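You operate a simulated robot arm through the tools that you are given. There is no shell and no other tool. Be economical: measure what you need, move in short steps, check, and stop when the job is done.

Carry out the task below with a simulated two-armed robot. There is one attempt and no reset: what you move stays moved.

JOB
Take the lid off the beans jar and lay it down on the far end of the left bench. Open the cold drawer, take the fruit tub with the earliest date from the inside of the cold drawer and put it on top of the white stacked cups on the street end of the left bench, then shut the drawer. Take the pink drink bottle from the draining board and leave it on the mixing mat. Take the straw bundle from the green worktop and leave it on the far end of the steel wall shelf. Take the grey wiping pad from the brush rest and put it on the shelf under the wooden bench. Put the small ice bucket in the sink bowl. Any order will do. Set down upright: drink bottle.

The check looks at the end state, three seconds after you hand in, the way a careful person would. Anything else that was tipped, shoved, dropped, spilled or broken makes it a failure. A push-on lid holds only when it is set on centred and level and pressed home; a screw cap is set on level and turned clockwise until tight.

ROBOT AND FRAMES
Two 7-joint arms with fingered hands on one trunk, on a base that drives. Base frame: it is fixed to the floor where the robot stands at the start and does not move with it; the origin is under the middle of the robot, x ahead of it, y to its left, z up; the surface under the hand at the start is at about z = 80. Lengths are in cm, angles in degrees, forces in N, time in s.
The left shoulder is at the start at [6, 13.8, 82.2], the right one opposite. With the tool pointing down near the work surface each hand reaches from about 38 to 92 cm from the robot's upright axis, wherever it stands, measured 20 degrees to its own side. Places, roughly: beans jar [50, 0, 75]; cold drawer [-100, -20, 70]; drink bottle [-350, -25, 75]; far end of the steel wall shelf (25x158 cm) [84, -36, 148]; fruit tub [-100, -25, 75]; mixing mat [50, -50, 80]; shelf under the wooden bench [-170, -40, 30]; sink bowl [-350, -70, 60]; small ice bucket (12x11x10 cm) [-100, -130, 80]; stacked cups [75, -125, 75]; straw bundle (6x6x19 cm) [-350, -110, 90]; wiping pad [-375, -250, 75]. Payload 4 kg a hand.
The tool frame of a hand sits at the grasp point between the pads (the TCP): z along the fingers, y along the line on which they close. The tips reach 3.6 cm beyond it. The gripper opens to 12 cm. The gripper's body begins 4.2 cm behind the TCP. The gripper is a hand of 5 fingers: y runs from the thumb to the fingers, the wrist lies at [-1.5, -10.9, -20] in the tool frame.
Orientation is that of the tool frame in the base frame, as [roll, pitch, yaw] about the fixed x, y, z axes, in that order (R = Rz(yaw) Ry(pitch) Rx(roll)). With the fingers straight down and the wrist toward the robot, the tool's x, y and z point along [0, 1, 0], [1, 0, 0] and [0, 0, -1] of the base frame.

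CONTROLS
- The arms move only by the tool play_rows. It takes "left_commands", "right_commands" or both (then of equal length, played together; a hand with none holds still); each is one flat list of numbers, 6 for each row, row after row: the shift along the tool's x, y, z in m, then the turn, a rotation vector about the tool's x, y, z in rad. In form: [x, y, z, wx, wy, wz, x, y, z, wx, wy, wz, ...]. A call has 1 to 10 rows; each row is the pose to reach, as a shift and turn from the pose commanded when the call began, along the tool's axes at that moment. Each row takes 0.2 s and may step no farther than 5 cm and 8.6 degrees from the row before; otherwise, the whole call is refused. A pose out of reach is approached as far as the arm can. The call stops where the force on the tool passes 40 N (or 10 N more than at its start, if that is more) or the arm is blocked; 0.2 s more then pass. In this call time passes only in rows, and 0.2 s behind the last. It gives the time, the measured TCP pose, the force on the tool (base axes), the opening and the grip force at its end, in the units of the frame above (readings bear some noise), with the torque about the TCP (base axes, N m) and any sound that the robot's microphone picked up, and new pictures: "pictures" is both (left out), scene, wrist or none (wrist: the cameras of the hands that moved).
- Cameras (640 x 400 px; columns grow to the right, rows downward): "scene" is now at [3.31, 0.75, 143.77]; the picture's right is [0.14, -0.99, -0.00], its down [-0.89, -0.12, -0.45] and it looks along [0.44, 0.06, -0.89] (base axes); focal length 214 px, centre (320, 200). "left" rides on the left gripper at [-6.9, -7.9, -13.1] in its tool frame; the picture's right is [-0.78, -0.29, 0.55], its down [0.55, -0.73, 0.40] and it looks along [0.29, 0.61, 0.74] (tool axes); focal length 222 px, centre (320, 200). "right" rides on the right gripper at [6.9, -7.9, -13.1] in its tool frame; the picture's right is [-0.79, 0.29, -0.55], its down [-0.55, -0.74, 0.40] and it looks along [-0.29, 0.61, 0.74] (tool axes); focal length 222 px, centre (320, 200). There is no depth. A picture from a camera that has moved, and an enlarged one, comes with that camera's place and axes in the base frame and with its lens. The place of the scene camera against the robot may be out by one fixed shift of up to 1.8 cm in any direction.
- move_column(by): slides the trunk up (or, below 0, down) by that many cm; the arms and the scene camera ride with it, the base frame stays. It gives what a move gives, with no picture.
- base_move(legs): drives the robot by 1 to 6 legs, each [ahead, left, turn to the left] in cm, cm and degrees, along the robot's own axes; the way and the turn of a leg run together, so that a leg with both is an arc; at most 150 cm and 180 degrees a leg. The arms and the cameras ride along, it lands a little off, and it stops where it bumps. It gives what a move gives, and a new picture of the scene camera.
- set_fingers(index, middle, ring, little, thumb_bend, thumb_turn, hand): sets how far each is bent, from 0 (flat) to 1 (curled in); at 0.3 the hand is open as for a grip, at 0.7 the pads meet at the TCP. One left out holds its place. A second passes; each finger stops where it meets its share of the squeeze, and holds until it gets a number again. It is the only way to open and close the hand. It gives what a move gives, with no picture; readings hold the bend of each and the force on index, middle, ring, little, thumb and palm. thumb_turn goes from beside the hand (0) to across from the fingers (1), as for a grip.
- turn_head(pan, tilt): turns the head with the scene camera to pan (to the left, within 86 degrees either way) and tilt (down, from -29 to 69), counted from straight ahead of the robot. It gives what a move gives, and a new picture of the scene camera.
- close_up(camera, box): a new picture of the part [left, top, right, bottom] of that camera's present view, enlarged. No time passes.
- sign_off(): hands the job in; it is judged then, once.

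Go step by step. Nothing tells you exact positions but the pictures and the camera data: compare them with the known pose of the tool, close in by small moves and look again before you grip or let go. The budget is 196 turns and 260 pictures, counting those below and the enlarged ones. Unless the task says otherwise, let go and move clear before handing in, and close with one line.

The tools are called as name(argument=value, ...) on one line, values as JSON. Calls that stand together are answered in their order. play_rows: Moves the arms, as the interface text tells. Its arguments: {"type":"object","properties":{"left_commands":{"type":"array","items":{"type":"number"}},"right_commands":{"type":"array","items":{"type":"number"}},"pictures":{"type":"string","enum":["both","scene","wrist","none"]}},"required":[]} The other tools are called the same way: move_column (by) slides the trunk up or down; set_fingers (index, middle, ring, little, thumb_bend, thumb_turn, hand) moves the fingers one by one; base_move (legs) drives the base; turn_head (pan, tilt) turns the head that bears the scene camera; close_up (camera, box) takes an enlarged picture of a part of a camera's view; sign_off () hands the job in.

At the start:

```text
time_s: 0.0
left_position: [52.78, -8.61, 100.03]
left_tcp_rot: [180.0, 0.0, 90.0]
left_contact_force: [-0.3, -1.2, -0.1]
left_wrist_torque: [-0.02, 0.02, -0.02]
left_opening: 11.95
left_gripper_force: 0.1
left_shape: jaw
left_bend: [0.3, 0.3, 0.3, 0.3, 0.3, 0.97]
left_finger forces: [0.0, 0.0, 0.0, 0.0, 0.0, 0.1]
right_position: [39.19, -55.08, 99.97]
right_tcp_rot: [180.0, -0.1, 90.0]
right_contact_force: [0.2, -0.5, 0.2]
right_wrist_torque: [-0.01, -0.01, 0.0]
right_opening: 11.94
right_gripper_force: 0.1
right_shape: jaw
right_bend: [0.3, 0.3, 0.3, 0.3, 0.3, 0.97]
right_finger forces: [0.0, 0.1, 0.0, 0.0, 0.1, 0.1]
trunk travel left (down, up): [-40.0, 19.0]
robot x, y, heading: [0.04, -0.11, -0.2]
head pan, tilt: [7.9, 63.5]
```

scene: 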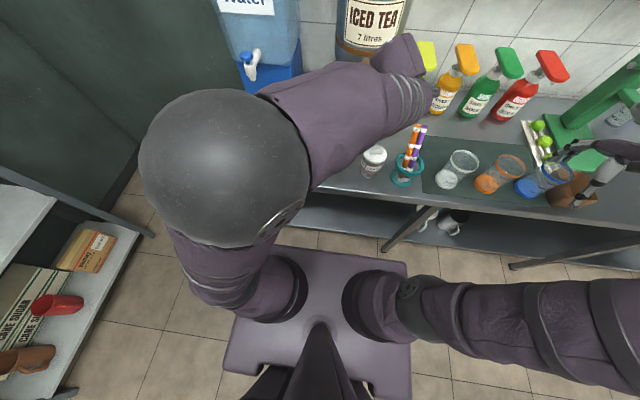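
right: 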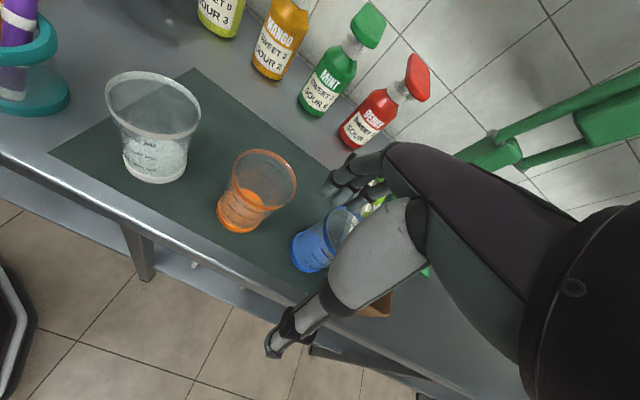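
left: 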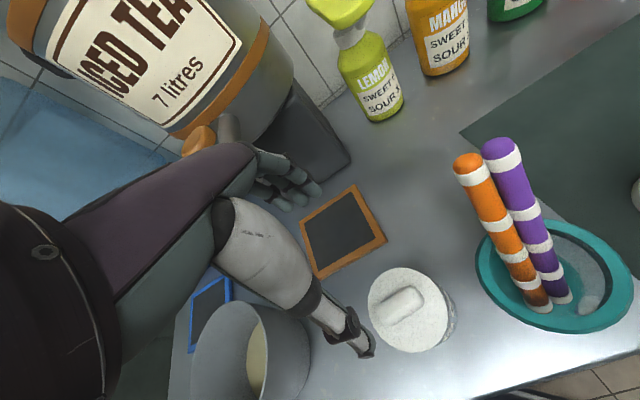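

I see the bench ahead of me with dispensers, a white-lidded jar, cups and a dark mixing mat. I'll look around first.

turn_head(pan=0, tilt=35)

turn_head(pan=-70, tilt=30)

turn_head(pan=70, tilt=30)

```text
time_s: 0.9
left_position: [52.91, -8.62, 99.95]
left_tcp_rot: [-180.0, 0.0, 90.0]
left_contact_force: [0.0, 0.2, 0.6]
left_wrist_torque: [-0.01, 0.02, 0.0]
left_opening: 11.95
left_gripper_force: 0.0
left_shape: jaw
left_bend: [0.3, 0.3, 0.3, 0.3, 0.3, 0.97]
left_finger forces: [0.1, 0.1, 0.1, 0.0, 0.1, 0.1]
right_position: [39.06, -55.11, 99.97]
right_tcp_rot: [-179.9, 0.1, 90.0]
right_contact_force: [0.7, -0.2, 0.3]
right_wrist_torque: [0.0, -0.01, 0.0]
right_opening: 11.97
right_gripper_force: 0.1
right_shape: jaw
right_bend: [0.3, 0.3, 0.3, 0.3, 0.3, 0.97]
right_finger forces: [0.0, 0.0, 0.0, 0.0, 0.0, 0.0]
trunk travel left (down, up): [-40.0, 19.0]
robot x, y, heading: [-0.11, 0.19, -0.1]
head pan, tilt: [0.0, 35.0]
camera scene: at [5.92, -0.1, 147.58], right [0.0, -1.0, 0.0], down [-0.57, 0.0, -0.82], along [0.82, 0.0, -0.57], focal length 214 px, centre (320, 200)
```

scene: 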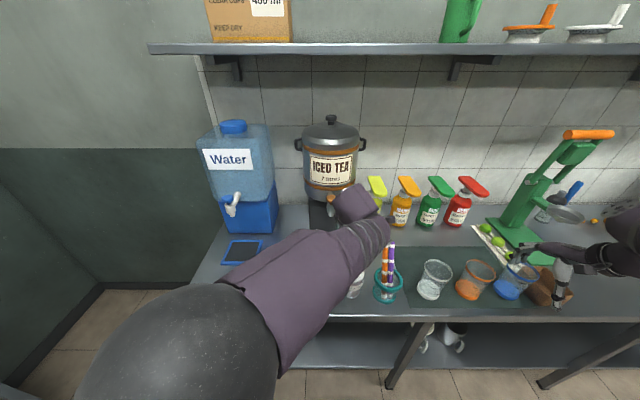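

```text
time_s: 2.3
left_position: [52.86, -8.63, 100.02]
left_tcp_rot: [180.0, 0.0, 90.0]
left_contact_force: [-0.2, 0.3, -0.5]
left_wrist_torque: [0.01, 0.03, -0.01]
left_opening: 11.95
left_gripper_force: 0.1
left_shape: jaw
left_bend: [0.3, 0.3, 0.3, 0.3, 0.3, 0.97]
left_finger forces: [0.0, 0.1, 0.0, 0.1, 0.0, 0.0]
right_position: [39.15, -55.16, 99.99]
right_tcp_rot: [179.9, 0.0, 90.0]
right_contact_force: [0.6, -0.6, -0.1]
right_wrist_torque: [0.0, -0.02, -0.04]
right_opening: 11.98
right_gripper_force: 0.0
right_shape: jaw
right_bend: [0.3, 0.3, 0.3, 0.3, 0.3, 0.97]
right_finger forces: [0.0, 0.0, 0.0, 0.0, 0.0, 0.0]
trunk travel left (down, up): [-40.0, 19.0]
robot x, y, heading: [0.36, 0.1, -0.0]
head pan, tilt: [-70.0, 30.0]
camera scene: at [0.22, -8.6, 148.37], right [-0.94, -0.34, 0.0], down [-0.17, 0.47, -0.87], along [0.3, -0.81, -0.5], focal length 214 px, centre (320, 200)
```

scene: 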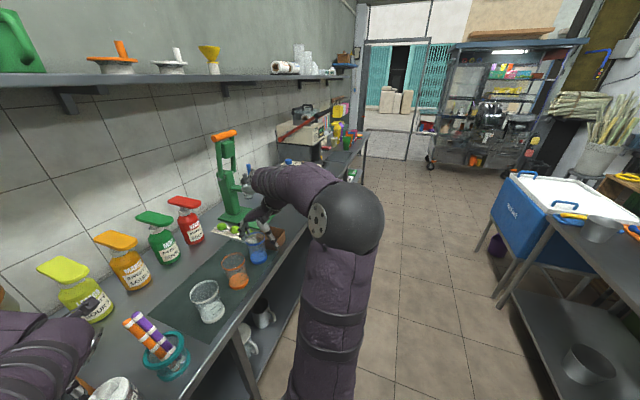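

```text
time_s: 4.6
left_position: [52.84, -8.66, 99.95]
left_tcp_rot: [179.9, -0.1, 90.0]
left_contact_force: [-0.2, 0.1, 0.4]
left_wrist_torque: [-0.01, 0.0, 0.0]
left_opening: 11.99
left_gripper_force: 0.1
left_shape: jaw
left_bend: [0.3, 0.3, 0.3, 0.3, 0.3, 0.97]
left_finger forces: [0.0, 0.0, 0.1, 0.0, 0.1, 0.0]
right_position: [39.11, -55.13, 99.97]
right_tcp_rot: [180.0, 0.0, 90.0]
right_contact_force: [-0.1, 0.1, 0.5]
right_wrist_torque: [0.01, -0.03, 0.01]
right_opening: 11.97
right_gripper_force: 0.1
right_shape: jaw
right_bend: [0.3, 0.3, 0.3, 0.3, 0.3, 0.97]
right_finger forces: [0.0, 0.0, 0.0, 0.0, 0.0, 0.1]
trunk travel left (down, up): [-40.0, 19.0]
robot x, y, heading: [0.33, 0.19, -0.1]
head pan, tilt: [70.0, 30.0]
camera scene: at [0.22, 8.39, 148.37], right [0.94, -0.34, 0.0], down [-0.17, -0.47, -0.87], along [0.3, 0.81, -0.5], focal length 214 px, centre (320, 200)
```

scene: 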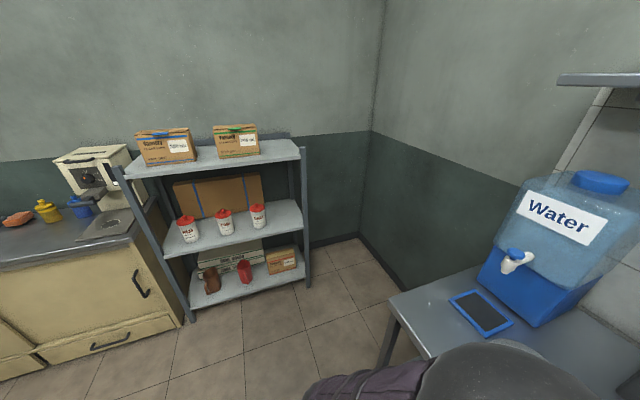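

I'll look closely at the jar that the lid should come off.

turn_head(pan=15, tilt=55)

close_up(camera="left", box=[160, 160, 480, 400])

```text
time_s: 5.8
left_position: [52.89, -8.7, 100.02]
left_tcp_rot: [-180.0, 0.0, 90.0]
left_contact_force: [-0.1, -0.4, -0.5]
left_wrist_torque: [0.01, -0.01, 0.01]
left_opening: 11.98
left_gripper_force: 0.0
left_shape: jaw
left_bend: [0.3, 0.3, 0.3, 0.3, 0.3, 0.97]
left_finger forces: [0.0, 0.0, 0.0, 0.0, 0.1, 0.1]
right_position: [39.15, -55.16, 99.93]
right_tcp_rot: [-180.0, 0.0, 90.0]
right_contact_force: [0.9, -0.4, 0.3]
right_wrist_torque: [-0.02, 0.03, 0.03]
right_opening: 11.99
right_gripper_force: 0.1
right_shape: jaw
right_bend: [0.3, 0.3, 0.3, 0.3, 0.3, 0.97]
right_finger forces: [0.0, 0.0, 0.0, 0.0, 0.0, 0.0]
trunk travel left (down, up): [-40.0, 19.0]
robot x, y, heading: [-0.23, -0.17, -0.4]
head pan, tilt: [15.0, 55.0]
camera scene: at [4.08, 1.77, 144.77], right [0.26, -0.97, 0.0], down [-0.79, -0.21, -0.57], along [0.55, 0.15, -0.82], focal length 214 px, centre (320, 200)
```

scene: 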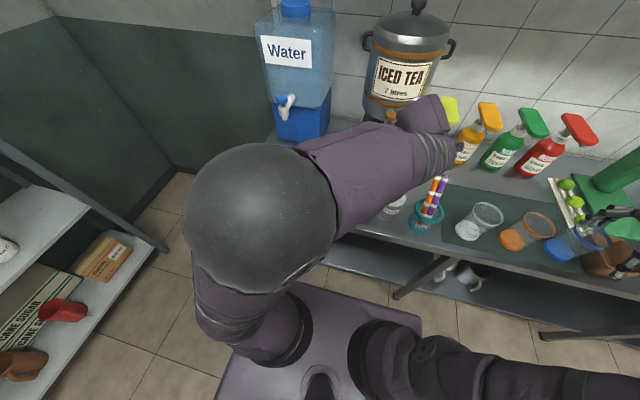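

```text
1.67 times, centred on (320, 280) of left
camera zoom: at [44.94, -15.52, 113.14], right [-0.29, -0.78, -0.55], down [-0.73, 0.55, -0.4], along [0.61, 0.29, -0.74], focal length 370 px, centre (320, 67)
```

zoom: 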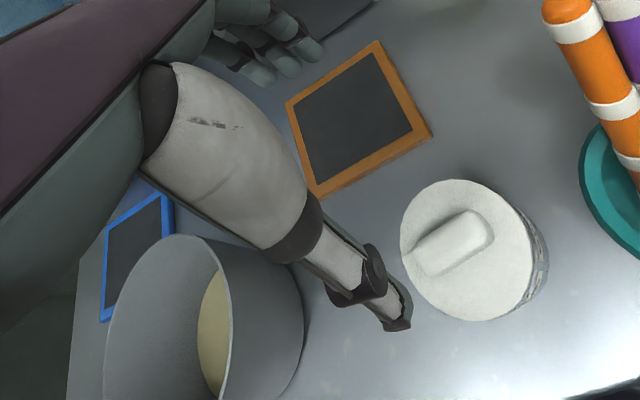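

A white jar with a bar-handled lid stands at about [48,-9]. I'll move the left hand aside so the head can see whether it is the beans jar.

play_rows(left_commands=[0.04, -0.017, -0.04, 0, 0, 0, 0.08, -0.034, -0.08, 0, 0, 0, 0.12, -0.05, -0.1, 0, 0, 0, 0.16, -0.07, -0.12, 0, 0, 0, 0.2, -0.085, -0.12, 0, 0, 0, 0.24, -0.1, -0.12, 0, 0, 0, 0.28, -0.12, -0.12, 0, 0, 0, 0.32, -0.12, -0.12, 0, 0, 0], pictures="both")

```text
refused: row 1 steps farther than a row can; nothing moved
```

play_rows(left_commands=[0.03, -0.017, -0.03, 0, 0, 0, 0.06, -0.034, -0.06, 0, 0, 0, 0.095, -0.05, -0.08, 0, 0, 0, 0.13, -0.065, -0.1, 0, 0, 0, 0.17, -0.08, -0.12, 0, 0, 0, 0.21, -0.1, -0.12, 0, 0, 0, 0.25, -0.12, -0.12, 0, 0, 0, 0.29, -0.12, -0.12, 0, 0, 0], pictures="both")

```text
time_s: 7.6
left_position: [40.91, 20.15, 111.97]
left_tcp_rot: [180.0, -0.1, 89.9]
left_contact_force: [0.1, 0.0, 0.4]
left_wrist_torque: [0.03, -0.01, 0.0]
left_opening: 11.97
left_gripper_force: 0.0
left_shape: jaw
left_bend: [0.3, 0.3, 0.3, 0.3, 0.3, 0.97]
left_finger forces: [0.1, 0.0, 0.0, 0.0, 0.0, 0.1]
right_position: [39.12, -55.12, 99.97]
right_tcp_rot: [-180.0, 0.0, 90.0]
right_contact_force: [0.1, -0.2, 0.0]
right_wrist_torque: [0.0, 0.01, 0.01]
right_opening: 11.98
right_gripper_force: 0.0
right_shape: jaw
right_bend: [0.3, 0.3, 0.3, 0.3, 0.3, 0.97]
right_finger forces: [0.0, 0.0, 0.1, 0.0, 0.0, 0.1]
trunk travel left (down, up): [-40.0, 19.0]
robot x, y, heading: [0.43, 0.1, -0.1]
head pan, tilt: [15.0, 55.0]
camera scene: at [4.06, 1.79, 144.77], right [0.26, -0.97, 0.0], down [-0.79, -0.21, -0.57], along [0.55, 0.15, -0.82], focal length 214 px, centre (320, 200)
camera left: at [33.01, 13.32, 125.18], right [-0.29, -0.78, -0.55], down [-0.73, 0.55, -0.4], along [0.61, 0.29, -0.74], focal length 222 px, centre (320, 200)
```

scene: 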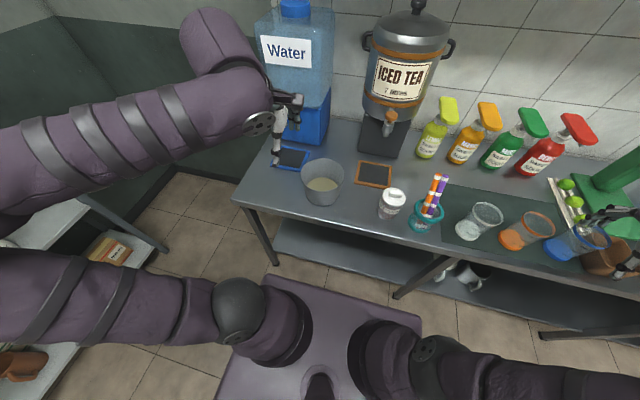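
left: 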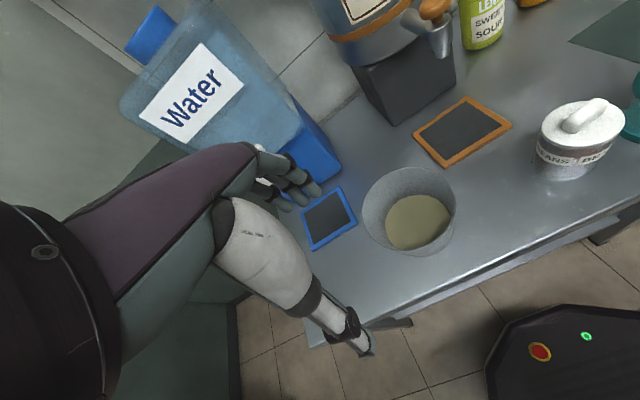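

close_up(camera="left", box=[480, 60, 640, 220])

close_up(camera="scene", box=[230, 120, 470, 270])

```text
2.50 times, centred on (560, 140) of left
camera zoom: at [33.01, 13.32, 125.18], right [-0.29, -0.78, -0.55], down [-0.73, 0.55, -0.4], along [0.61, 0.29, -0.74], focal length 555 px, centre (-280, 350)
```

zoom: 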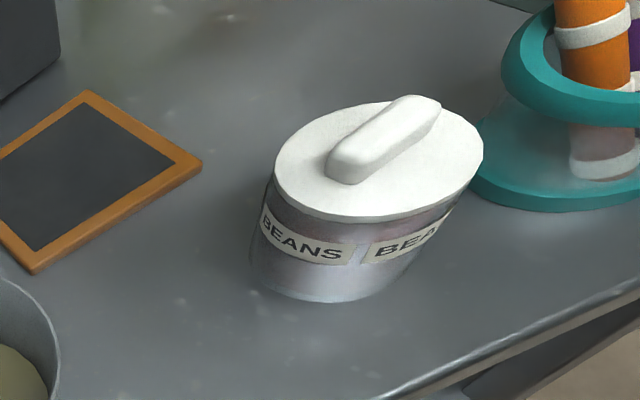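

```text
2.67 times, centred on (350, 195) of scene
camera zoom: at [4.06, 1.79, 144.77], right [0.26, -0.97, 0.0], down [-0.79, -0.21, -0.57], along [0.55, 0.15, -0.82], focal length 572 px, centre (240, 213)
```

zoom: 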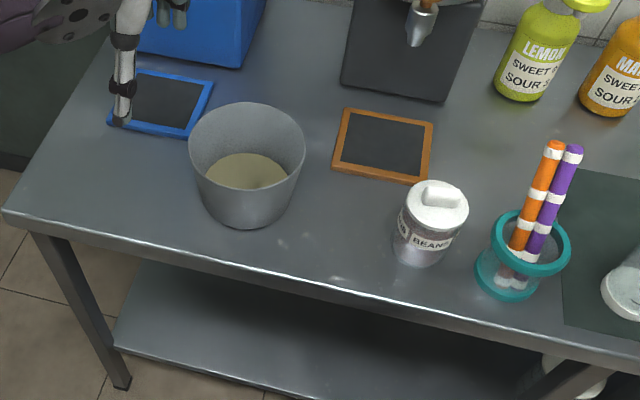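

The jar is labelled BEANS, with a lid carrying a bar handle along y. I move the left hand back over it.

play_rows(left_commands=[-0.045, 0.01, 0.0, 0, 0, 0, -0.09, 0.02, 0.0, 0, 0, 0, -0.135, 0.03, 0, 0, 0, 0, -0.18, 0.04, 0, 0, 0, 0, -0.225, 0.05, 0, 0, 0, 0, -0.265, 0.06, 0.02, 0, 0, 0, -0.298, 0.066, 0.05, 0, 0, 0, -0.298, 0.066, 0.09, 0, 0, 0, -0.298, 0.066, 0.11, 0, 0, 0, -0.298, 0.066, 0.13, 0, 0, 0], pictures="both")

```text
time_s: 9.8
left_position: [47.26, -9.2, 98.98]
left_tcp_rot: [-179.9, 0.0, 90.1]
left_contact_force: [-0.3, 0.8, 0.2]
left_wrist_torque: [0.03, 0.03, 0.01]
left_opening: 11.98
left_gripper_force: 0.1
left_shape: jaw
left_bend: [0.3, 0.3, 0.3, 0.3, 0.3, 0.97]
left_finger forces: [0.0, 0.0, 0.0, 0.0, 0.1, 0.0]
right_position: [39.08, -55.15, 99.92]
right_tcp_rot: [-180.0, 0.0, 90.1]
right_contact_force: [0.3, -0.8, 0.1]
right_wrist_torque: [0.01, 0.0, 0.04]
right_opening: 11.98
right_gripper_force: 0.0
right_shape: jaw
right_bend: [0.3, 0.3, 0.3, 0.3, 0.3, 0.97]
right_finger forces: [0.0, 0.0, 0.0, 0.1, 0.1, 0.0]
trunk travel left (down, up): [-40.0, 19.0]
robot x, y, heading: [-0.06, -0.01, 0.0]
head pan, tilt: [15.0, 55.0]
camera scene: at [4.1, 1.75, 144.77], right [0.26, -0.97, 0.0], down [-0.79, -0.21, -0.57], along [0.55, 0.15, -0.82], focal length 214 px, centre (320, 200)
camera left: at [39.5, -16.19, 112.14], right [-0.29, -0.78, -0.55], down [-0.74, 0.55, -0.4], along [0.61, 0.29, -0.74], focal length 222 px, centre (320, 200)
```

scene: 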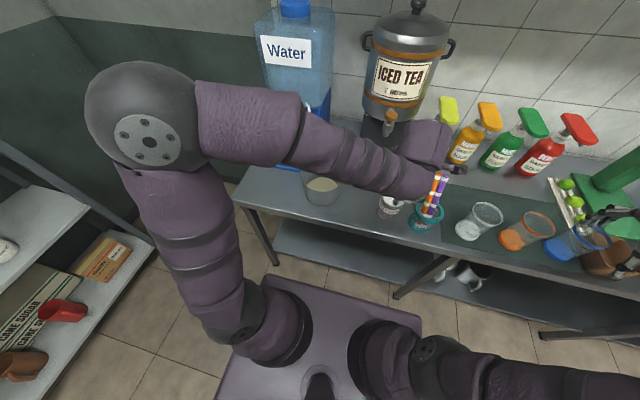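
left: 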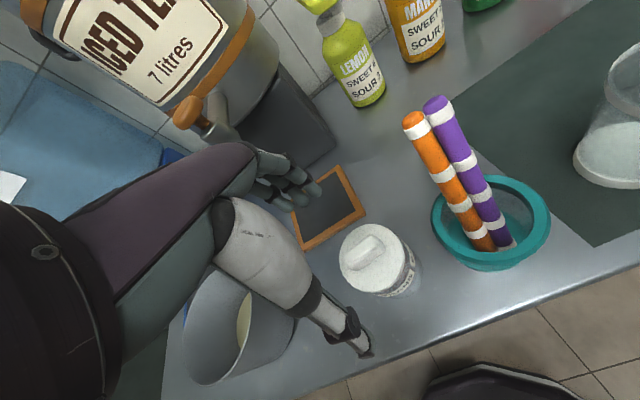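

Triangulation puts the lid top at about [47.6,-10.4,89.6]. I descend over the bar handle.

play_rows(left_commands=[-0.012, 0.004, 0.02, 0, 0, 0, -0.012, 0.004, 0.04, 0, 0, 0, -0.012, 0.004, 0.05, 0, 0, 0], pictures="wrist")

close_up(camera="left", box=[240, 160, 480, 360])

```text
time_s: 10.6
left_position: [47.73, -10.75, 94.01]
left_tcp_rot: [-180.0, 0.0, 90.1]
left_contact_force: [0.4, -0.5, 0.0]
left_wrist_torque: [-0.03, -0.01, 0.0]
left_opening: 11.98
left_gripper_force: 0.0
left_shape: jaw
left_bend: [0.3, 0.3, 0.3, 0.3, 0.3, 0.97]
left_finger forces: [0.1, 0.0, 0.0, 0.0, 0.0, 0.0]
right_position: [39.19, -55.15, 99.89]
right_tcp_rot: [180.0, 0.0, 90.0]
right_contact_force: [-0.4, -0.2, 0.9]
right_wrist_torque: [0.02, 0.01, 0.03]
right_opening: 11.95
right_gripper_force: 0.1
right_shape: jaw
right_bend: [0.3, 0.3, 0.3, 0.3, 0.3, 0.97]
right_finger forces: [0.1, 0.0, 0.1, 0.0, 0.1, 0.1]
trunk travel left (down, up): [-40.0, 19.0]
robot x, y, heading: [0.18, -0.0, -0.1]
head pan, tilt: [15.0, 55.0]
camera left: at [39.89, -17.57, 107.2], right [-0.29, -0.79, -0.55], down [-0.73, 0.55, -0.4], along [0.61, 0.29, -0.74], focal length 222 px, centre (320, 200)
```

left: 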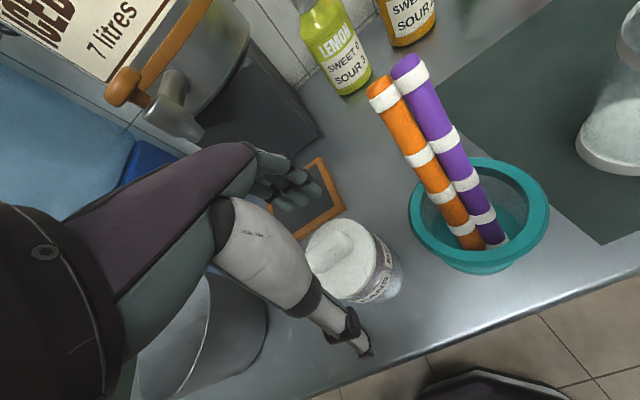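

```text
2.00 times, centred on (360, 260) of left
camera zoom: at [39.89, -17.57, 107.2], right [-0.29, -0.79, -0.55], down [-0.73, 0.55, -0.4], along [0.61, 0.29, -0.74], focal length 444 px, centre (240, 80)
```

zoom: 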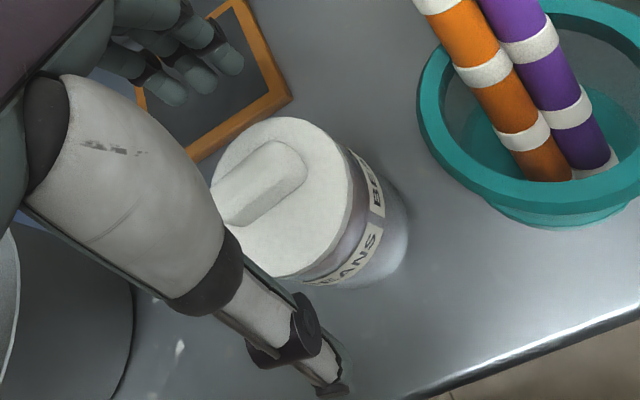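

Aligned. Down 3 mm and close on the bar.

play_rows(left_commands=[0.003, 0.001, 0.004, 0, 0, 0], pictures="none")

set_fingers(hand="left", index=0.75, middle=0.75, ring=0.75, little=0.75, thumb_bend=0.75)

close_up(camera="left", box=[240, 160, 480, 360])

```text
time_s: 11.0
left_position: [47.92, -10.4, 93.58]
left_tcp_rot: [-180.0, 0.0, 90.0]
left_contact_force: [-0.6, 0.7, 0.2]
left_wrist_torque: [0.01, 0.01, 0.01]
left_opening: 11.99
left_gripper_force: 0.2
left_shape: jaw
left_bend: [0.3, 0.3, 0.3, 0.3, 0.3, 0.97]
left_finger forces: [0.1, 0.0, 0.1, 0.0, 0.1, 0.1]
right_position: [39.09, -55.05, 99.98]
right_tcp_rot: [179.9, 0.0, 90.1]
right_contact_force: [-0.8, 0.6, -0.9]
right_wrist_torque: [-0.02, 0.0, 0.02]
right_opening: 11.97
right_gripper_force: 0.1
right_shape: jaw
right_bend: [0.3, 0.3, 0.3, 0.3, 0.3, 0.97]
right_finger forces: [0.0, 0.0, 0.1, 0.1, 0.0, 0.1]
trunk travel left (down, up): [-40.0, 19.0]
robot x, y, heading: [0.15, 0.12, 0.3]
head pan, tilt: [15.0, 55.0]
```

```text
time_s: 12.0
left_position: [47.93, -10.41, 93.91]
left_tcp_rot: [179.9, 0.1, 90.0]
left_contact_force: [2.6, 2.8, 27.2]
left_wrist_torque: [0.01, 0.54, -0.07]
left_opening: 4.6
left_gripper_force: 25.4
left_shape: fingers
left_bend: [0.55, 0.55, 0.75, 0.75, 0.61, 0.96]
left_finger forces: [8.4, 9.9, 3.4, 0.0, 29.4, 0.0]
right_position: [39.1, -55.09, 100.13]
right_tcp_rot: [180.0, 0.1, 89.9]
right_contact_force: [-1.1, 0.1, -0.2]
right_wrist_torque: [0.02, -0.01, -0.01]
right_opening: 11.98
right_gripper_force: 0.0
right_shape: jaw
right_bend: [0.3, 0.3, 0.3, 0.3, 0.3, 0.97]
right_finger forces: [0.0, 0.1, 0.0, 0.1, 0.0, 0.0]
trunk travel left (down, up): [-40.0, 19.0]
robot x, y, heading: [-0.19, -0.02, -0.2]
head pan, tilt: [15.0, 55.0]
```

```text
2.00 times, centred on (360, 260) of left
camera zoom: at [39.95, -17.22, 107.01], right [-0.29, -0.79, -0.55], down [-0.73, 0.55, -0.4], along [0.62, 0.28, -0.73], focal length 444 px, centre (240, 80)
```

zoom: 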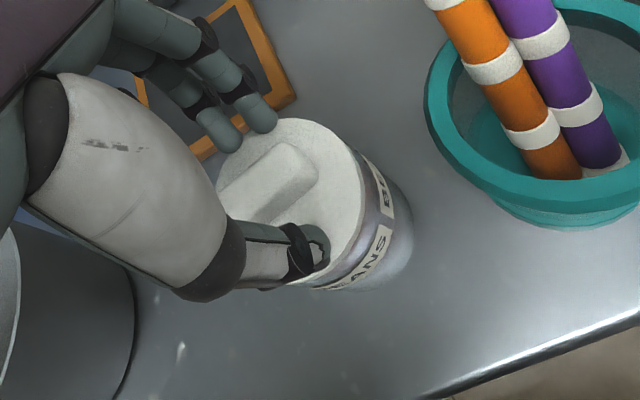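

The fingertips press on the lid before reaching the bar. I open, raise by 1.2 cm, and close again.

set_fingers(hand="left", index=0.4, middle=0.4, ring=0.4, little=0.4, thumb_bend=0.4)

play_rows(left_commands=[0, 0, -0.012, 0, 0, 0], pictures="none")

set_fingers(hand="left", index=0.75, middle=0.75, ring=0.75, little=0.75, thumb_bend=0.75)

close_up(camera="left", box=[240, 160, 480, 360])

```text
time_s: 13.0
left_position: [47.81, -10.35, 93.58]
left_tcp_rot: [179.9, 0.1, 90.0]
left_contact_force: [1.2, -0.8, 1.3]
left_wrist_torque: [-0.02, 0.05, 0.02]
left_opening: 8.94
left_gripper_force: 0.6
left_shape: fingers
left_bend: [0.4, 0.4, 0.4, 0.4, 0.4, 0.97]
left_finger forces: [0.1, 0.0, 0.1, 0.1, 0.7, 0.0]
right_position: [39.23, -55.08, 99.93]
right_tcp_rot: [180.0, 0.0, 90.0]
right_contact_force: [-1.2, 0.1, 0.4]
right_wrist_torque: [0.01, -0.01, -0.04]
right_opening: 12.01
right_gripper_force: 0.0
right_shape: jaw
right_bend: [0.3, 0.3, 0.3, 0.3, 0.3, 0.97]
right_finger forces: [0.0, 0.0, 0.0, 0.0, 0.0, 0.0]
trunk travel left (down, up): [-40.0, 19.0]
robot x, y, heading: [0.23, 0.19, 0.0]
head pan, tilt: [15.0, 55.0]
```

```text
time_s: 13.4
left_position: [47.89, -10.31, 94.68]
left_tcp_rot: [-179.9, -0.1, 90.0]
left_contact_force: [0.0, 0.2, 0.0]
left_wrist_torque: [0.01, -0.03, -0.02]
left_opening: 8.91
left_gripper_force: 0.0
left_shape: fingers
left_bend: [0.4, 0.4, 0.4, 0.4, 0.4, 0.97]
left_finger forces: [0.0, 0.0, 0.0, 0.0, 0.1, 0.1]
right_position: [39.12, -55.13, 99.95]
right_tcp_rot: [-180.0, 0.0, 90.0]
right_contact_force: [0.7, -0.6, 0.6]
right_wrist_torque: [0.01, -0.01, 0.01]
right_opening: 11.96
right_gripper_force: 0.1
right_shape: jaw
right_bend: [0.3, 0.3, 0.3, 0.3, 0.3, 0.97]
right_finger forces: [0.0, 0.1, 0.0, 0.0, 0.0, 0.0]
trunk travel left (down, up): [-40.0, 19.0]
robot x, y, heading: [0.05, -0.26, -0.0]
head pan, tilt: [15.0, 55.0]
```

```text
time_s: 14.4
left_position: [47.85, -10.45, 94.7]
left_tcp_rot: [179.9, 0.0, 90.0]
left_contact_force: [0.7, 0.0, -0.8]
left_wrist_torque: [-0.03, -0.02, 0.0]
left_opening: 1.31
left_gripper_force: 16.5
left_shape: fingers
left_bend: [0.66, 0.74, 0.75, 0.75, 0.67, 0.94]
left_finger forces: [10.8, 5.2, 0.1, 0.1, 15.9, 0.1]
right_position: [39.15, -55.04, 99.96]
right_tcp_rot: [180.0, 0.0, 89.9]
right_contact_force: [0.2, 0.4, 0.0]
right_wrist_torque: [0.03, 0.01, -0.02]
right_opening: 11.97
right_gripper_force: 0.1
right_shape: jaw
right_bend: [0.3, 0.3, 0.3, 0.3, 0.3, 0.97]
right_finger forces: [0.0, 0.0, 0.1, 0.1, 0.0, 0.0]
trunk travel left (down, up): [-40.0, 19.0]
robot x, y, heading: [0.02, -0.06, 0.1]
head pan, tilt: [15.0, 55.0]
heard: snap
```

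```text
2.00 times, centred on (360, 260) of left
camera zoom: at [40.03, -17.26, 107.89], right [-0.29, -0.78, -0.55], down [-0.73, 0.55, -0.4], along [0.61, 0.29, -0.74], focal length 444 px, centre (240, 80)
```

zoom: 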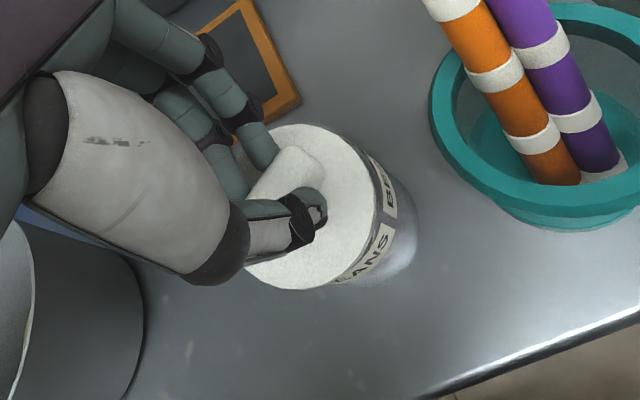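

I hear a snap: the bar is gripped and the lid has probably loosened. I lift slowly.

play_rows(left_commands=[0, 0, -0.005, 0, 0, 0, 0, 0, -0.01, 0, 0, 0, 0, 0, -0.02, 0, 0, 0, 0, 0, -0.03, 0, 0, 0], pictures="wrist")

```text
time_s: 15.4
left_position: [48.0, -10.35, 97.82]
left_tcp_rot: [179.9, 0.0, 89.9]
left_contact_force: [-0.6, 0.4, 0.3]
left_wrist_torque: [0.0, 0.04, 0.0]
left_opening: 1.29
left_gripper_force: 15.9
left_shape: fingers
left_bend: [0.66, 0.74, 0.75, 0.75, 0.67, 0.94]
left_finger forces: [10.9, 5.1, 0.1, 0.0, 15.8, 0.1]
right_position: [39.1, -55.04, 99.97]
right_tcp_rot: [180.0, 0.0, 90.0]
right_contact_force: [0.2, 0.4, 0.4]
right_wrist_torque: [-0.02, 0.05, -0.03]
right_opening: 11.99
right_gripper_force: 0.1
right_shape: jaw
right_bend: [0.3, 0.3, 0.3, 0.3, 0.3, 0.97]
right_finger forces: [0.0, 0.0, 0.1, 0.0, 0.0, 0.0]
trunk travel left (down, up): [-40.0, 19.0]
robot x, y, heading: [0.01, -0.01, 0.1]
head pan, tilt: [15.0, 55.0]
camera left: at [40.03, -17.23, 110.95], right [-0.29, -0.78, -0.55], down [-0.73, 0.55, -0.4], along [0.61, 0.29, -0.74], focal length 222 px, centre (320, 200)
```

left: 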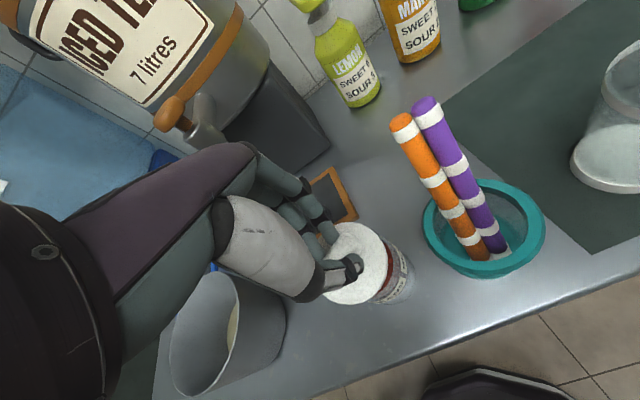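

play_rows(left_commands=[0, 0, -0.03, 0, 0, 0, 0, 0, -0.06, 0, 0, 0], pictures="none")

close_up(camera="left", box=[240, 160, 480, 360])

close_up(camera="scene", box=[330, 130, 490, 250])

```text
time_s: 16.0
left_position: [47.85, -10.4, 103.97]
left_tcp_rot: [180.0, 0.0, 90.0]
left_contact_force: [0.3, 0.1, 0.0]
left_wrist_torque: [0.03, 0.02, 0.01]
left_opening: 1.29
left_gripper_force: 15.5
left_shape: fingers
left_bend: [0.66, 0.74, 0.75, 0.75, 0.67, 0.94]
left_finger forces: [10.8, 5.1, 0.1, 0.0, 15.9, 0.0]
right_position: [39.09, -55.16, 99.98]
right_tcp_rot: [-180.0, 0.1, 90.0]
right_contact_force: [-0.2, -0.1, 0.4]
right_wrist_torque: [0.01, 0.01, 0.0]
right_opening: 11.98
right_gripper_force: 0.1
right_shape: jaw
right_bend: [0.3, 0.3, 0.3, 0.3, 0.3, 0.97]
right_finger forces: [0.0, 0.0, 0.1, 0.0, 0.0, 0.1]
trunk travel left (down, up): [-40.0, 19.0]
robot x, y, heading: [-0.17, 0.35, 0.4]
head pan, tilt: [15.0, 55.0]
```

```text
2.00 times, centred on (360, 260) of left
camera zoom: at [39.91, -17.28, 117.1], right [-0.29, -0.78, -0.55], down [-0.73, 0.55, -0.4], along [0.61, 0.29, -0.74], focal length 444 px, centre (240, 80)
```

zoom: 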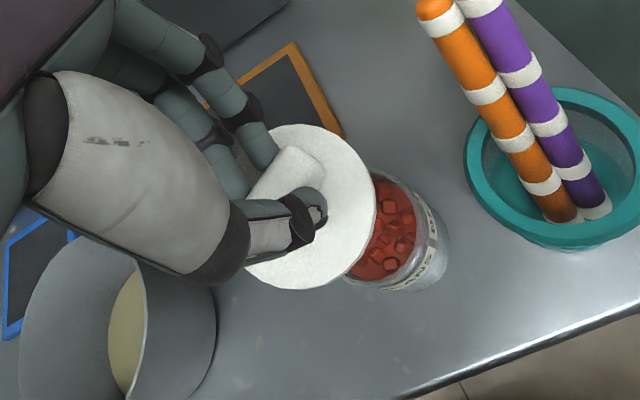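

```text
3.33 times, centred on (410, 190) of scene
camera zoom: at [4.06, 1.77, 144.76], right [0.26, -0.97, 0.0], down [-0.79, -0.21, -0.57], along [0.55, 0.15, -0.82], focal length 715 px, centre (20, 233)
```

zoom: 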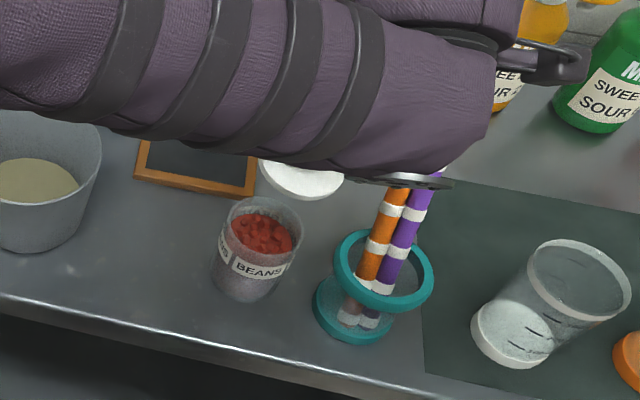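

The lid is off and the jar is undisturbed. I carry the lid over the pot toward the far (+y) end.

play_rows(left_commands=[0.045, 0, -0.02, 0, 0, 0, 0.095, 0, -0.02, 0, 0, 0, 0.145, 0, -0.02, 0, 0, 0, 0.195, 0, -0.02, 0, 0, 0, 0.245, 0, -0.02, 0, 0, 0, 0.295, 0, -0.02, 0, 0, 0, 0.345, 0, -0.02, 0, 0, 0, 0.395, 0, -0.02, 0, 0, 0, 0.445, 0, -0.02, 0, 0, 0], pictures="both")

```text
time_s: 18.0
left_position: [47.92, 34.16, 105.88]
left_tcp_rot: [-179.9, 0.1, 89.9]
left_contact_force: [-0.1, 0.4, -0.2]
left_wrist_torque: [-0.03, -0.01, 0.01]
left_opening: 1.27
left_gripper_force: 16.1
left_shape: fingers
left_bend: [0.72, 0.74, 0.75, 0.75, 0.67, 0.94]
left_finger forces: [10.5, 5.0, 0.1, 0.1, 15.6, 0.0]
right_position: [39.16, -55.19, 100.01]
right_tcp_rot: [179.9, -0.1, 90.1]
right_contact_force: [-0.9, 0.4, 0.1]
right_wrist_torque: [-0.04, -0.01, 0.01]
right_opening: 11.95
right_gripper_force: 0.0
right_shape: jaw
right_bend: [0.3, 0.3, 0.3, 0.3, 0.3, 0.97]
right_finger forces: [0.0, 0.0, 0.0, 0.1, 0.0, 0.1]
trunk travel left (down, up): [-40.0, 19.0]
robot x, y, heading: [-0.03, 0.3, -0.3]
head pan, tilt: [15.0, 55.0]
camera scene: at [4.09, 1.82, 144.76], right [0.26, -0.97, 0.0], down [-0.79, -0.21, -0.57], along [0.55, 0.15, -0.82], focal length 214 px, centre (320, 200)
camera left: at [40.05, 27.22, 118.97], right [-0.29, -0.79, -0.55], down [-0.73, 0.55, -0.4], along [0.61, 0.29, -0.74], focal length 222 px, centre (320, 200)
```

scene: 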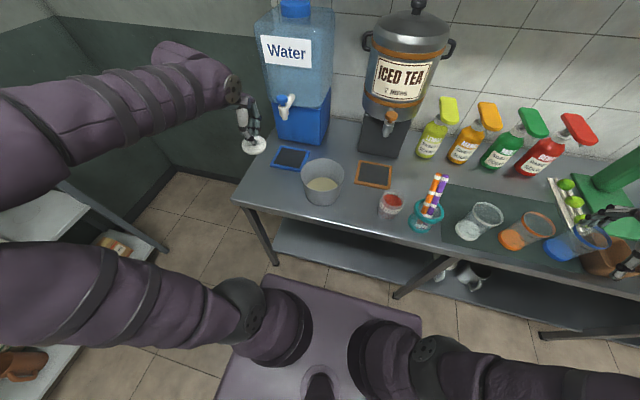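
left: 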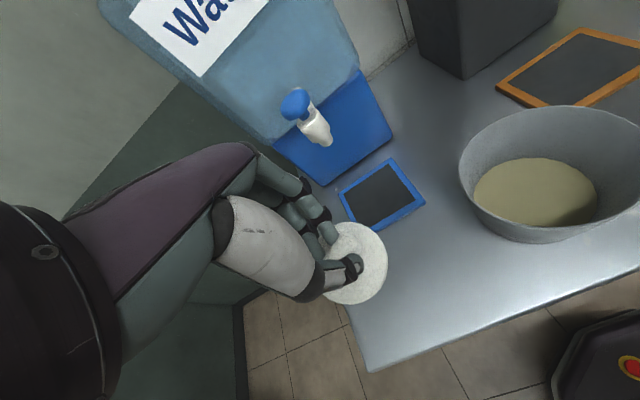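

The spot at [48,34] is clear. I descend until contact.

play_rows(left_commands=[0, 0, 0.045, 0, 0, 0, 0, 0, 0.09, 0, 0, 0, 0, 0, 0.13, 0, 0, 0, 0, 0, 0.155, 0, 0, 0, 0, 0, 0.17, 0, 0, 0], pictures="wrist")

play_rows(left_commands=[0, 0, 0.005, 0, 0, 0, 0, 0, 0.01, 0, 0, 0, 0, 0, 0.015, 0, 0, 0, 0, 0, 0.02, 0, 0, 0], pictures="wrist")

```text
time_s: 19.2
left_position: [47.74, 33.88, 88.74]
left_tcp_rot: [-179.9, 0.2, 90.0]
left_contact_force: [-0.1, 0.2, -0.8]
left_wrist_torque: [-0.02, -0.01, -0.02]
left_opening: 1.26
left_gripper_force: 14.7
left_shape: fingers
left_bend: [0.72, 0.74, 0.75, 0.75, 0.67, 0.94]
left_finger forces: [10.3, 5.1, 0.0, 0.1, 15.2, 0.1]
right_position: [39.1, -55.06, 99.99]
right_tcp_rot: [-180.0, 0.1, 89.9]
right_contact_force: [1.0, 0.0, -1.5]
right_wrist_torque: [0.0, 0.0, 0.02]
right_opening: 11.96
right_gripper_force: 0.1
right_shape: jaw
right_bend: [0.3, 0.3, 0.3, 0.3, 0.3, 0.97]
right_finger forces: [0.0, 0.0, 0.1, 0.0, 0.1, 0.0]
trunk travel left (down, up): [-40.0, 19.0]
robot x, y, heading: [-0.14, 0.0, -0.1]
head pan, tilt: [15.0, 55.0]
camera left: at [39.91, 27.06, 102.01], right [-0.29, -0.79, -0.54], down [-0.74, 0.55, -0.4], along [0.61, 0.28, -0.74], focal length 222 px, centre (320, 200)
```

left: 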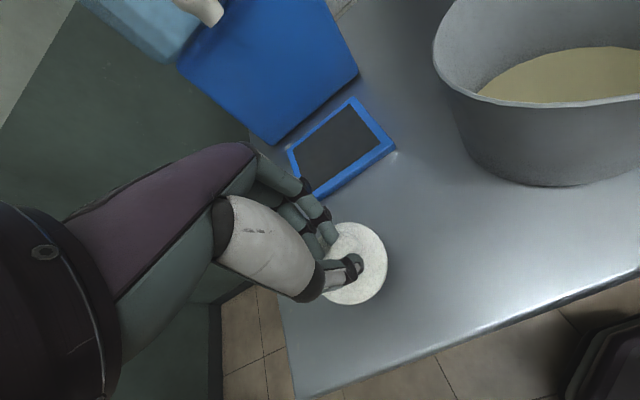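

```text
time_s: 20.2
left_position: [48.08, 34.33, 88.44]
left_tcp_rot: [179.4, -0.3, 90.3]
left_contact_force: [-0.4, -0.2, -0.2]
left_wrist_torque: [-0.01, -0.01, -0.05]
left_opening: 1.24
left_gripper_force: 15.7
left_shape: fingers
left_bend: [0.72, 0.74, 0.75, 0.75, 0.67, 0.94]
left_finger forces: [10.2, 5.0, 0.0, 0.0, 15.1, 0.1]
left hand out of reach, approached as far as the arm can: row 2, 3, 4
right_position: [39.21, -55.03, 100.04]
right_tcp_rot: [-180.0, 0.0, 90.0]
right_contact_force: [0.0, 0.0, -0.2]
right_wrist_torque: [0.03, -0.01, 0.04]
right_opening: 11.96
right_gripper_force: 0.1
right_shape: jaw
right_bend: [0.3, 0.3, 0.3, 0.3, 0.3, 0.97]
right_finger forces: [0.1, 0.0, 0.0, 0.0, 0.1, 0.0]
trunk travel left (down, up): [-40.0, 19.0]
robot x, y, heading: [0.03, 0.2, 0.1]
head pan, tilt: [15.0, 55.0]
camera left: at [40.03, 27.37, 101.49], right [-0.28, -0.78, -0.56], down [-0.73, 0.55, -0.4], along [0.62, 0.29, -0.73], focal length 222 px, centre (320, 200)
```

left: 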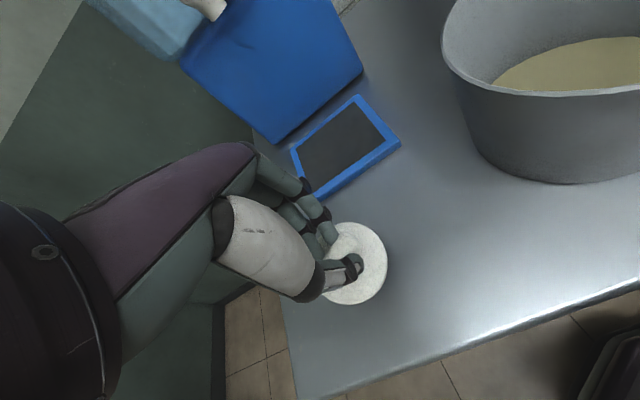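

The arm reaches its limit, so I lower the trunk a bit to set the lid down.

move_column(by=-1.5)

close_up(camera="left", box=[240, 160, 480, 360])

```text
time_s: 20.8
left_position: [48.03, 34.29, 87.01]
left_tcp_rot: [179.3, -0.3, 90.3]
left_contact_force: [0.5, -0.5, -1.4]
left_wrist_torque: [-0.03, 0.01, 0.0]
left_opening: 1.24
left_gripper_force: 15.5
left_shape: fingers
left_bend: [0.72, 0.74, 0.75, 0.75, 0.67, 0.94]
left_finger forces: [10.2, 5.0, 0.0, 0.0, 15.1, 0.1]
right_position: [39.19, -55.05, 98.54]
right_tcp_rot: [179.9, 0.1, 90.0]
right_contact_force: [-0.2, -0.7, -0.2]
right_wrist_torque: [0.01, -0.02, 0.02]
right_opening: 11.98
right_gripper_force: 0.1
right_shape: jaw
right_bend: [0.3, 0.3, 0.3, 0.3, 0.3, 0.97]
right_finger forces: [0.0, 0.0, 0.0, 0.0, 0.0, 0.0]
trunk travel left (down, up): [-38.5, 20.5]
robot x, y, heading: [0.14, -0.02, 0.1]
head pan, tilt: [15.0, 55.0]
```

```text
2.00 times, centred on (360, 260) of left
camera zoom: at [40.02, 27.37, 100.0], right [-0.28, -0.78, -0.56], down [-0.73, 0.55, -0.4], along [0.62, 0.29, -0.73], focal length 444 px, centre (240, 80)
```

zoom: 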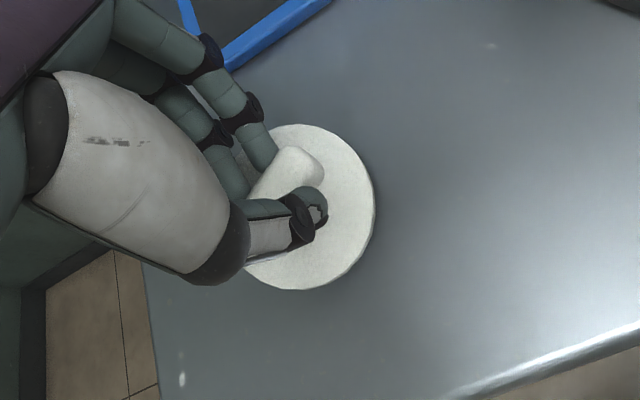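

move_column(by=-0.8)

move_column(by=-0.6)

```text
time_s: 21.4
left_position: [48.01, 34.35, 86.16]
left_tcp_rot: [179.3, -0.4, 90.4]
left_contact_force: [0.4, -0.2, -0.2]
left_wrist_torque: [-0.06, -0.02, 0.03]
left_opening: 1.26
left_gripper_force: 15.1
left_shape: fingers
left_bend: [0.72, 0.74, 0.75, 0.75, 0.67, 0.94]
left_finger forces: [10.1, 4.9, 0.1, 0.0, 15.2, 0.0]
right_position: [39.15, -55.14, 97.56]
right_tcp_rot: [-180.0, 0.0, 90.0]
right_contact_force: [0.0, -0.4, -0.5]
right_wrist_torque: [-0.03, 0.0, 0.0]
right_opening: 11.97
right_gripper_force: 0.1
right_shape: jaw
right_bend: [0.3, 0.3, 0.3, 0.3, 0.3, 0.97]
right_finger forces: [0.1, 0.0, 0.0, 0.1, 0.0, 0.1]
trunk travel left (down, up): [-37.7, 21.3]
robot x, y, heading: [-0.12, 0.09, -0.3]
head pan, tilt: [15.0, 55.0]
```

```text
time_s: 22.0
left_position: [48.06, 34.44, 85.64]
left_tcp_rot: [179.1, -0.4, 90.2]
left_contact_force: [1.0, 1.4, 4.4]
left_wrist_torque: [-0.05, 0.06, -0.03]
left_opening: 1.23
left_gripper_force: 16.8
left_shape: fingers
left_bend: [0.65, 0.74, 0.75, 0.75, 0.68, 0.94]
left_finger forces: [11.9, 5.7, 0.0, 0.1, 15.8, 0.0]
right_position: [39.18, -55.14, 97.06]
right_tcp_rot: [179.9, 0.0, 90.0]
right_contact_force: [-0.4, 0.6, -1.2]
right_wrist_torque: [0.01, 0.02, 0.01]
right_opening: 11.99
right_gripper_force: 0.1
right_shape: jaw
right_bend: [0.3, 0.3, 0.3, 0.3, 0.3, 0.97]
right_finger forces: [0.0, 0.1, 0.0, 0.0, 0.0, 0.0]
trunk travel left (down, up): [-37.1, 21.9]
robot x, y, heading: [-0.09, -0.22, 0.1]
head pan, tilt: [15.0, 55.0]
```

Contact (4 N): the lid rests on the bench. I open and rise.

set_fingers(hand="left", index=0.3, middle=0.3, ring=0.3, little=0.3, thumb_bend=0.3)

play_rows(left_commands=[0, 0, -0.04, 0, 0, 0, 0, 0, -0.08, 0, 0, 0, 0, 0, -0.12, 0, 0, 0, 0, 0, -0.16, 0, 0, 0, -0.02, -0.03, -0.19, 0, 0, 0, -0.05, -0.06, -0.19, 0, 0, 0, -0.08, -0.09, -0.19, 0, 0, 0], pictures="both")

```text
time_s: 23.0
left_position: [48.0, 34.37, 85.59]
left_tcp_rot: [179.3, -0.4, 90.3]
left_contact_force: [-0.7, 0.7, -0.8]
left_wrist_torque: [0.01, -0.02, -0.02]
left_opening: 11.88
left_gripper_force: 0.1
left_shape: fingers
left_bend: [0.3, 0.3, 0.3, 0.3, 0.3, 0.97]
left_finger forces: [0.1, 0.0, 0.0, 0.0, 0.0, 0.0]
right_position: [39.16, -55.15, 97.15]
right_tcp_rot: [-180.0, -0.1, 90.0]
right_contact_force: [0.0, -0.8, -0.1]
right_wrist_torque: [-0.02, -0.02, 0.0]
right_opening: 11.96
right_gripper_force: 0.0
right_shape: jaw
right_bend: [0.3, 0.3, 0.3, 0.3, 0.3, 0.97]
right_finger forces: [0.0, 0.0, 0.1, 0.1, 0.0, 0.1]
trunk travel left (down, up): [-37.1, 21.9]
robot x, y, heading: [0.42, 0.15, 0.0]
head pan, tilt: [15.0, 55.0]
```

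```text
time_s: 24.6
left_position: [38.91, 26.37, 104.16]
left_tcp_rot: [179.3, -0.4, 90.3]
left_contact_force: [0.5, 0.7, 0.5]
left_wrist_torque: [0.01, -0.01, -0.01]
left_opening: 11.91
left_gripper_force: 0.0
left_shape: fingers
left_bend: [0.3, 0.3, 0.3, 0.3, 0.3, 0.97]
left_finger forces: [0.0, 0.0, 0.1, 0.0, 0.1, 0.0]
right_position: [39.14, -55.15, 97.12]
right_tcp_rot: [-180.0, 0.0, 90.0]
right_contact_force: [-0.3, 0.3, 0.1]
right_wrist_torque: [0.0, 0.02, -0.02]
right_opening: 12.0
right_gripper_force: 0.0
right_shape: jaw
right_bend: [0.3, 0.3, 0.3, 0.3, 0.3, 0.97]
right_finger forces: [0.1, 0.0, 0.0, 0.0, 0.0, 0.1]
trunk travel left (down, up): [-37.1, 21.9]
robot x, y, heading: [-0.2, -0.05, 0.2]
head pan, tilt: [15.0, 55.0]
camera scene: at [4.05, 1.75, 141.87], right [0.26, -0.97, 0.0], down [-0.79, -0.21, -0.57], along [0.55, 0.15, -0.82], focal length 214 px, centre (320, 200)
camera left: at [30.94, 19.32, 117.27], right [-0.28, -0.78, -0.56], down [-0.73, 0.55, -0.4], along [0.62, 0.29, -0.73], focal length 222 px, centre (320, 200)
```

scene: 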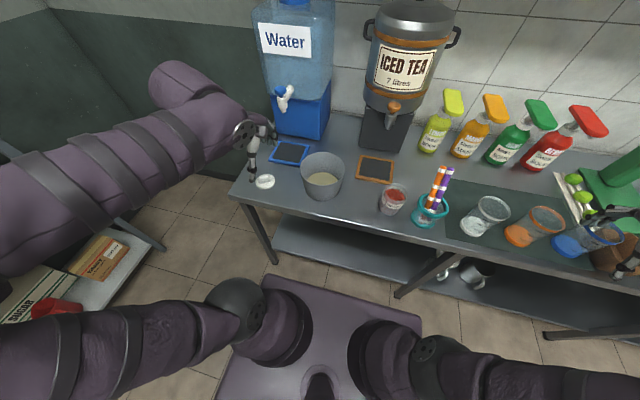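
left: 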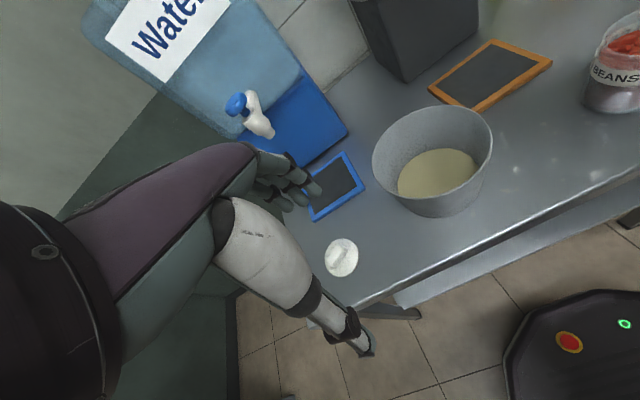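

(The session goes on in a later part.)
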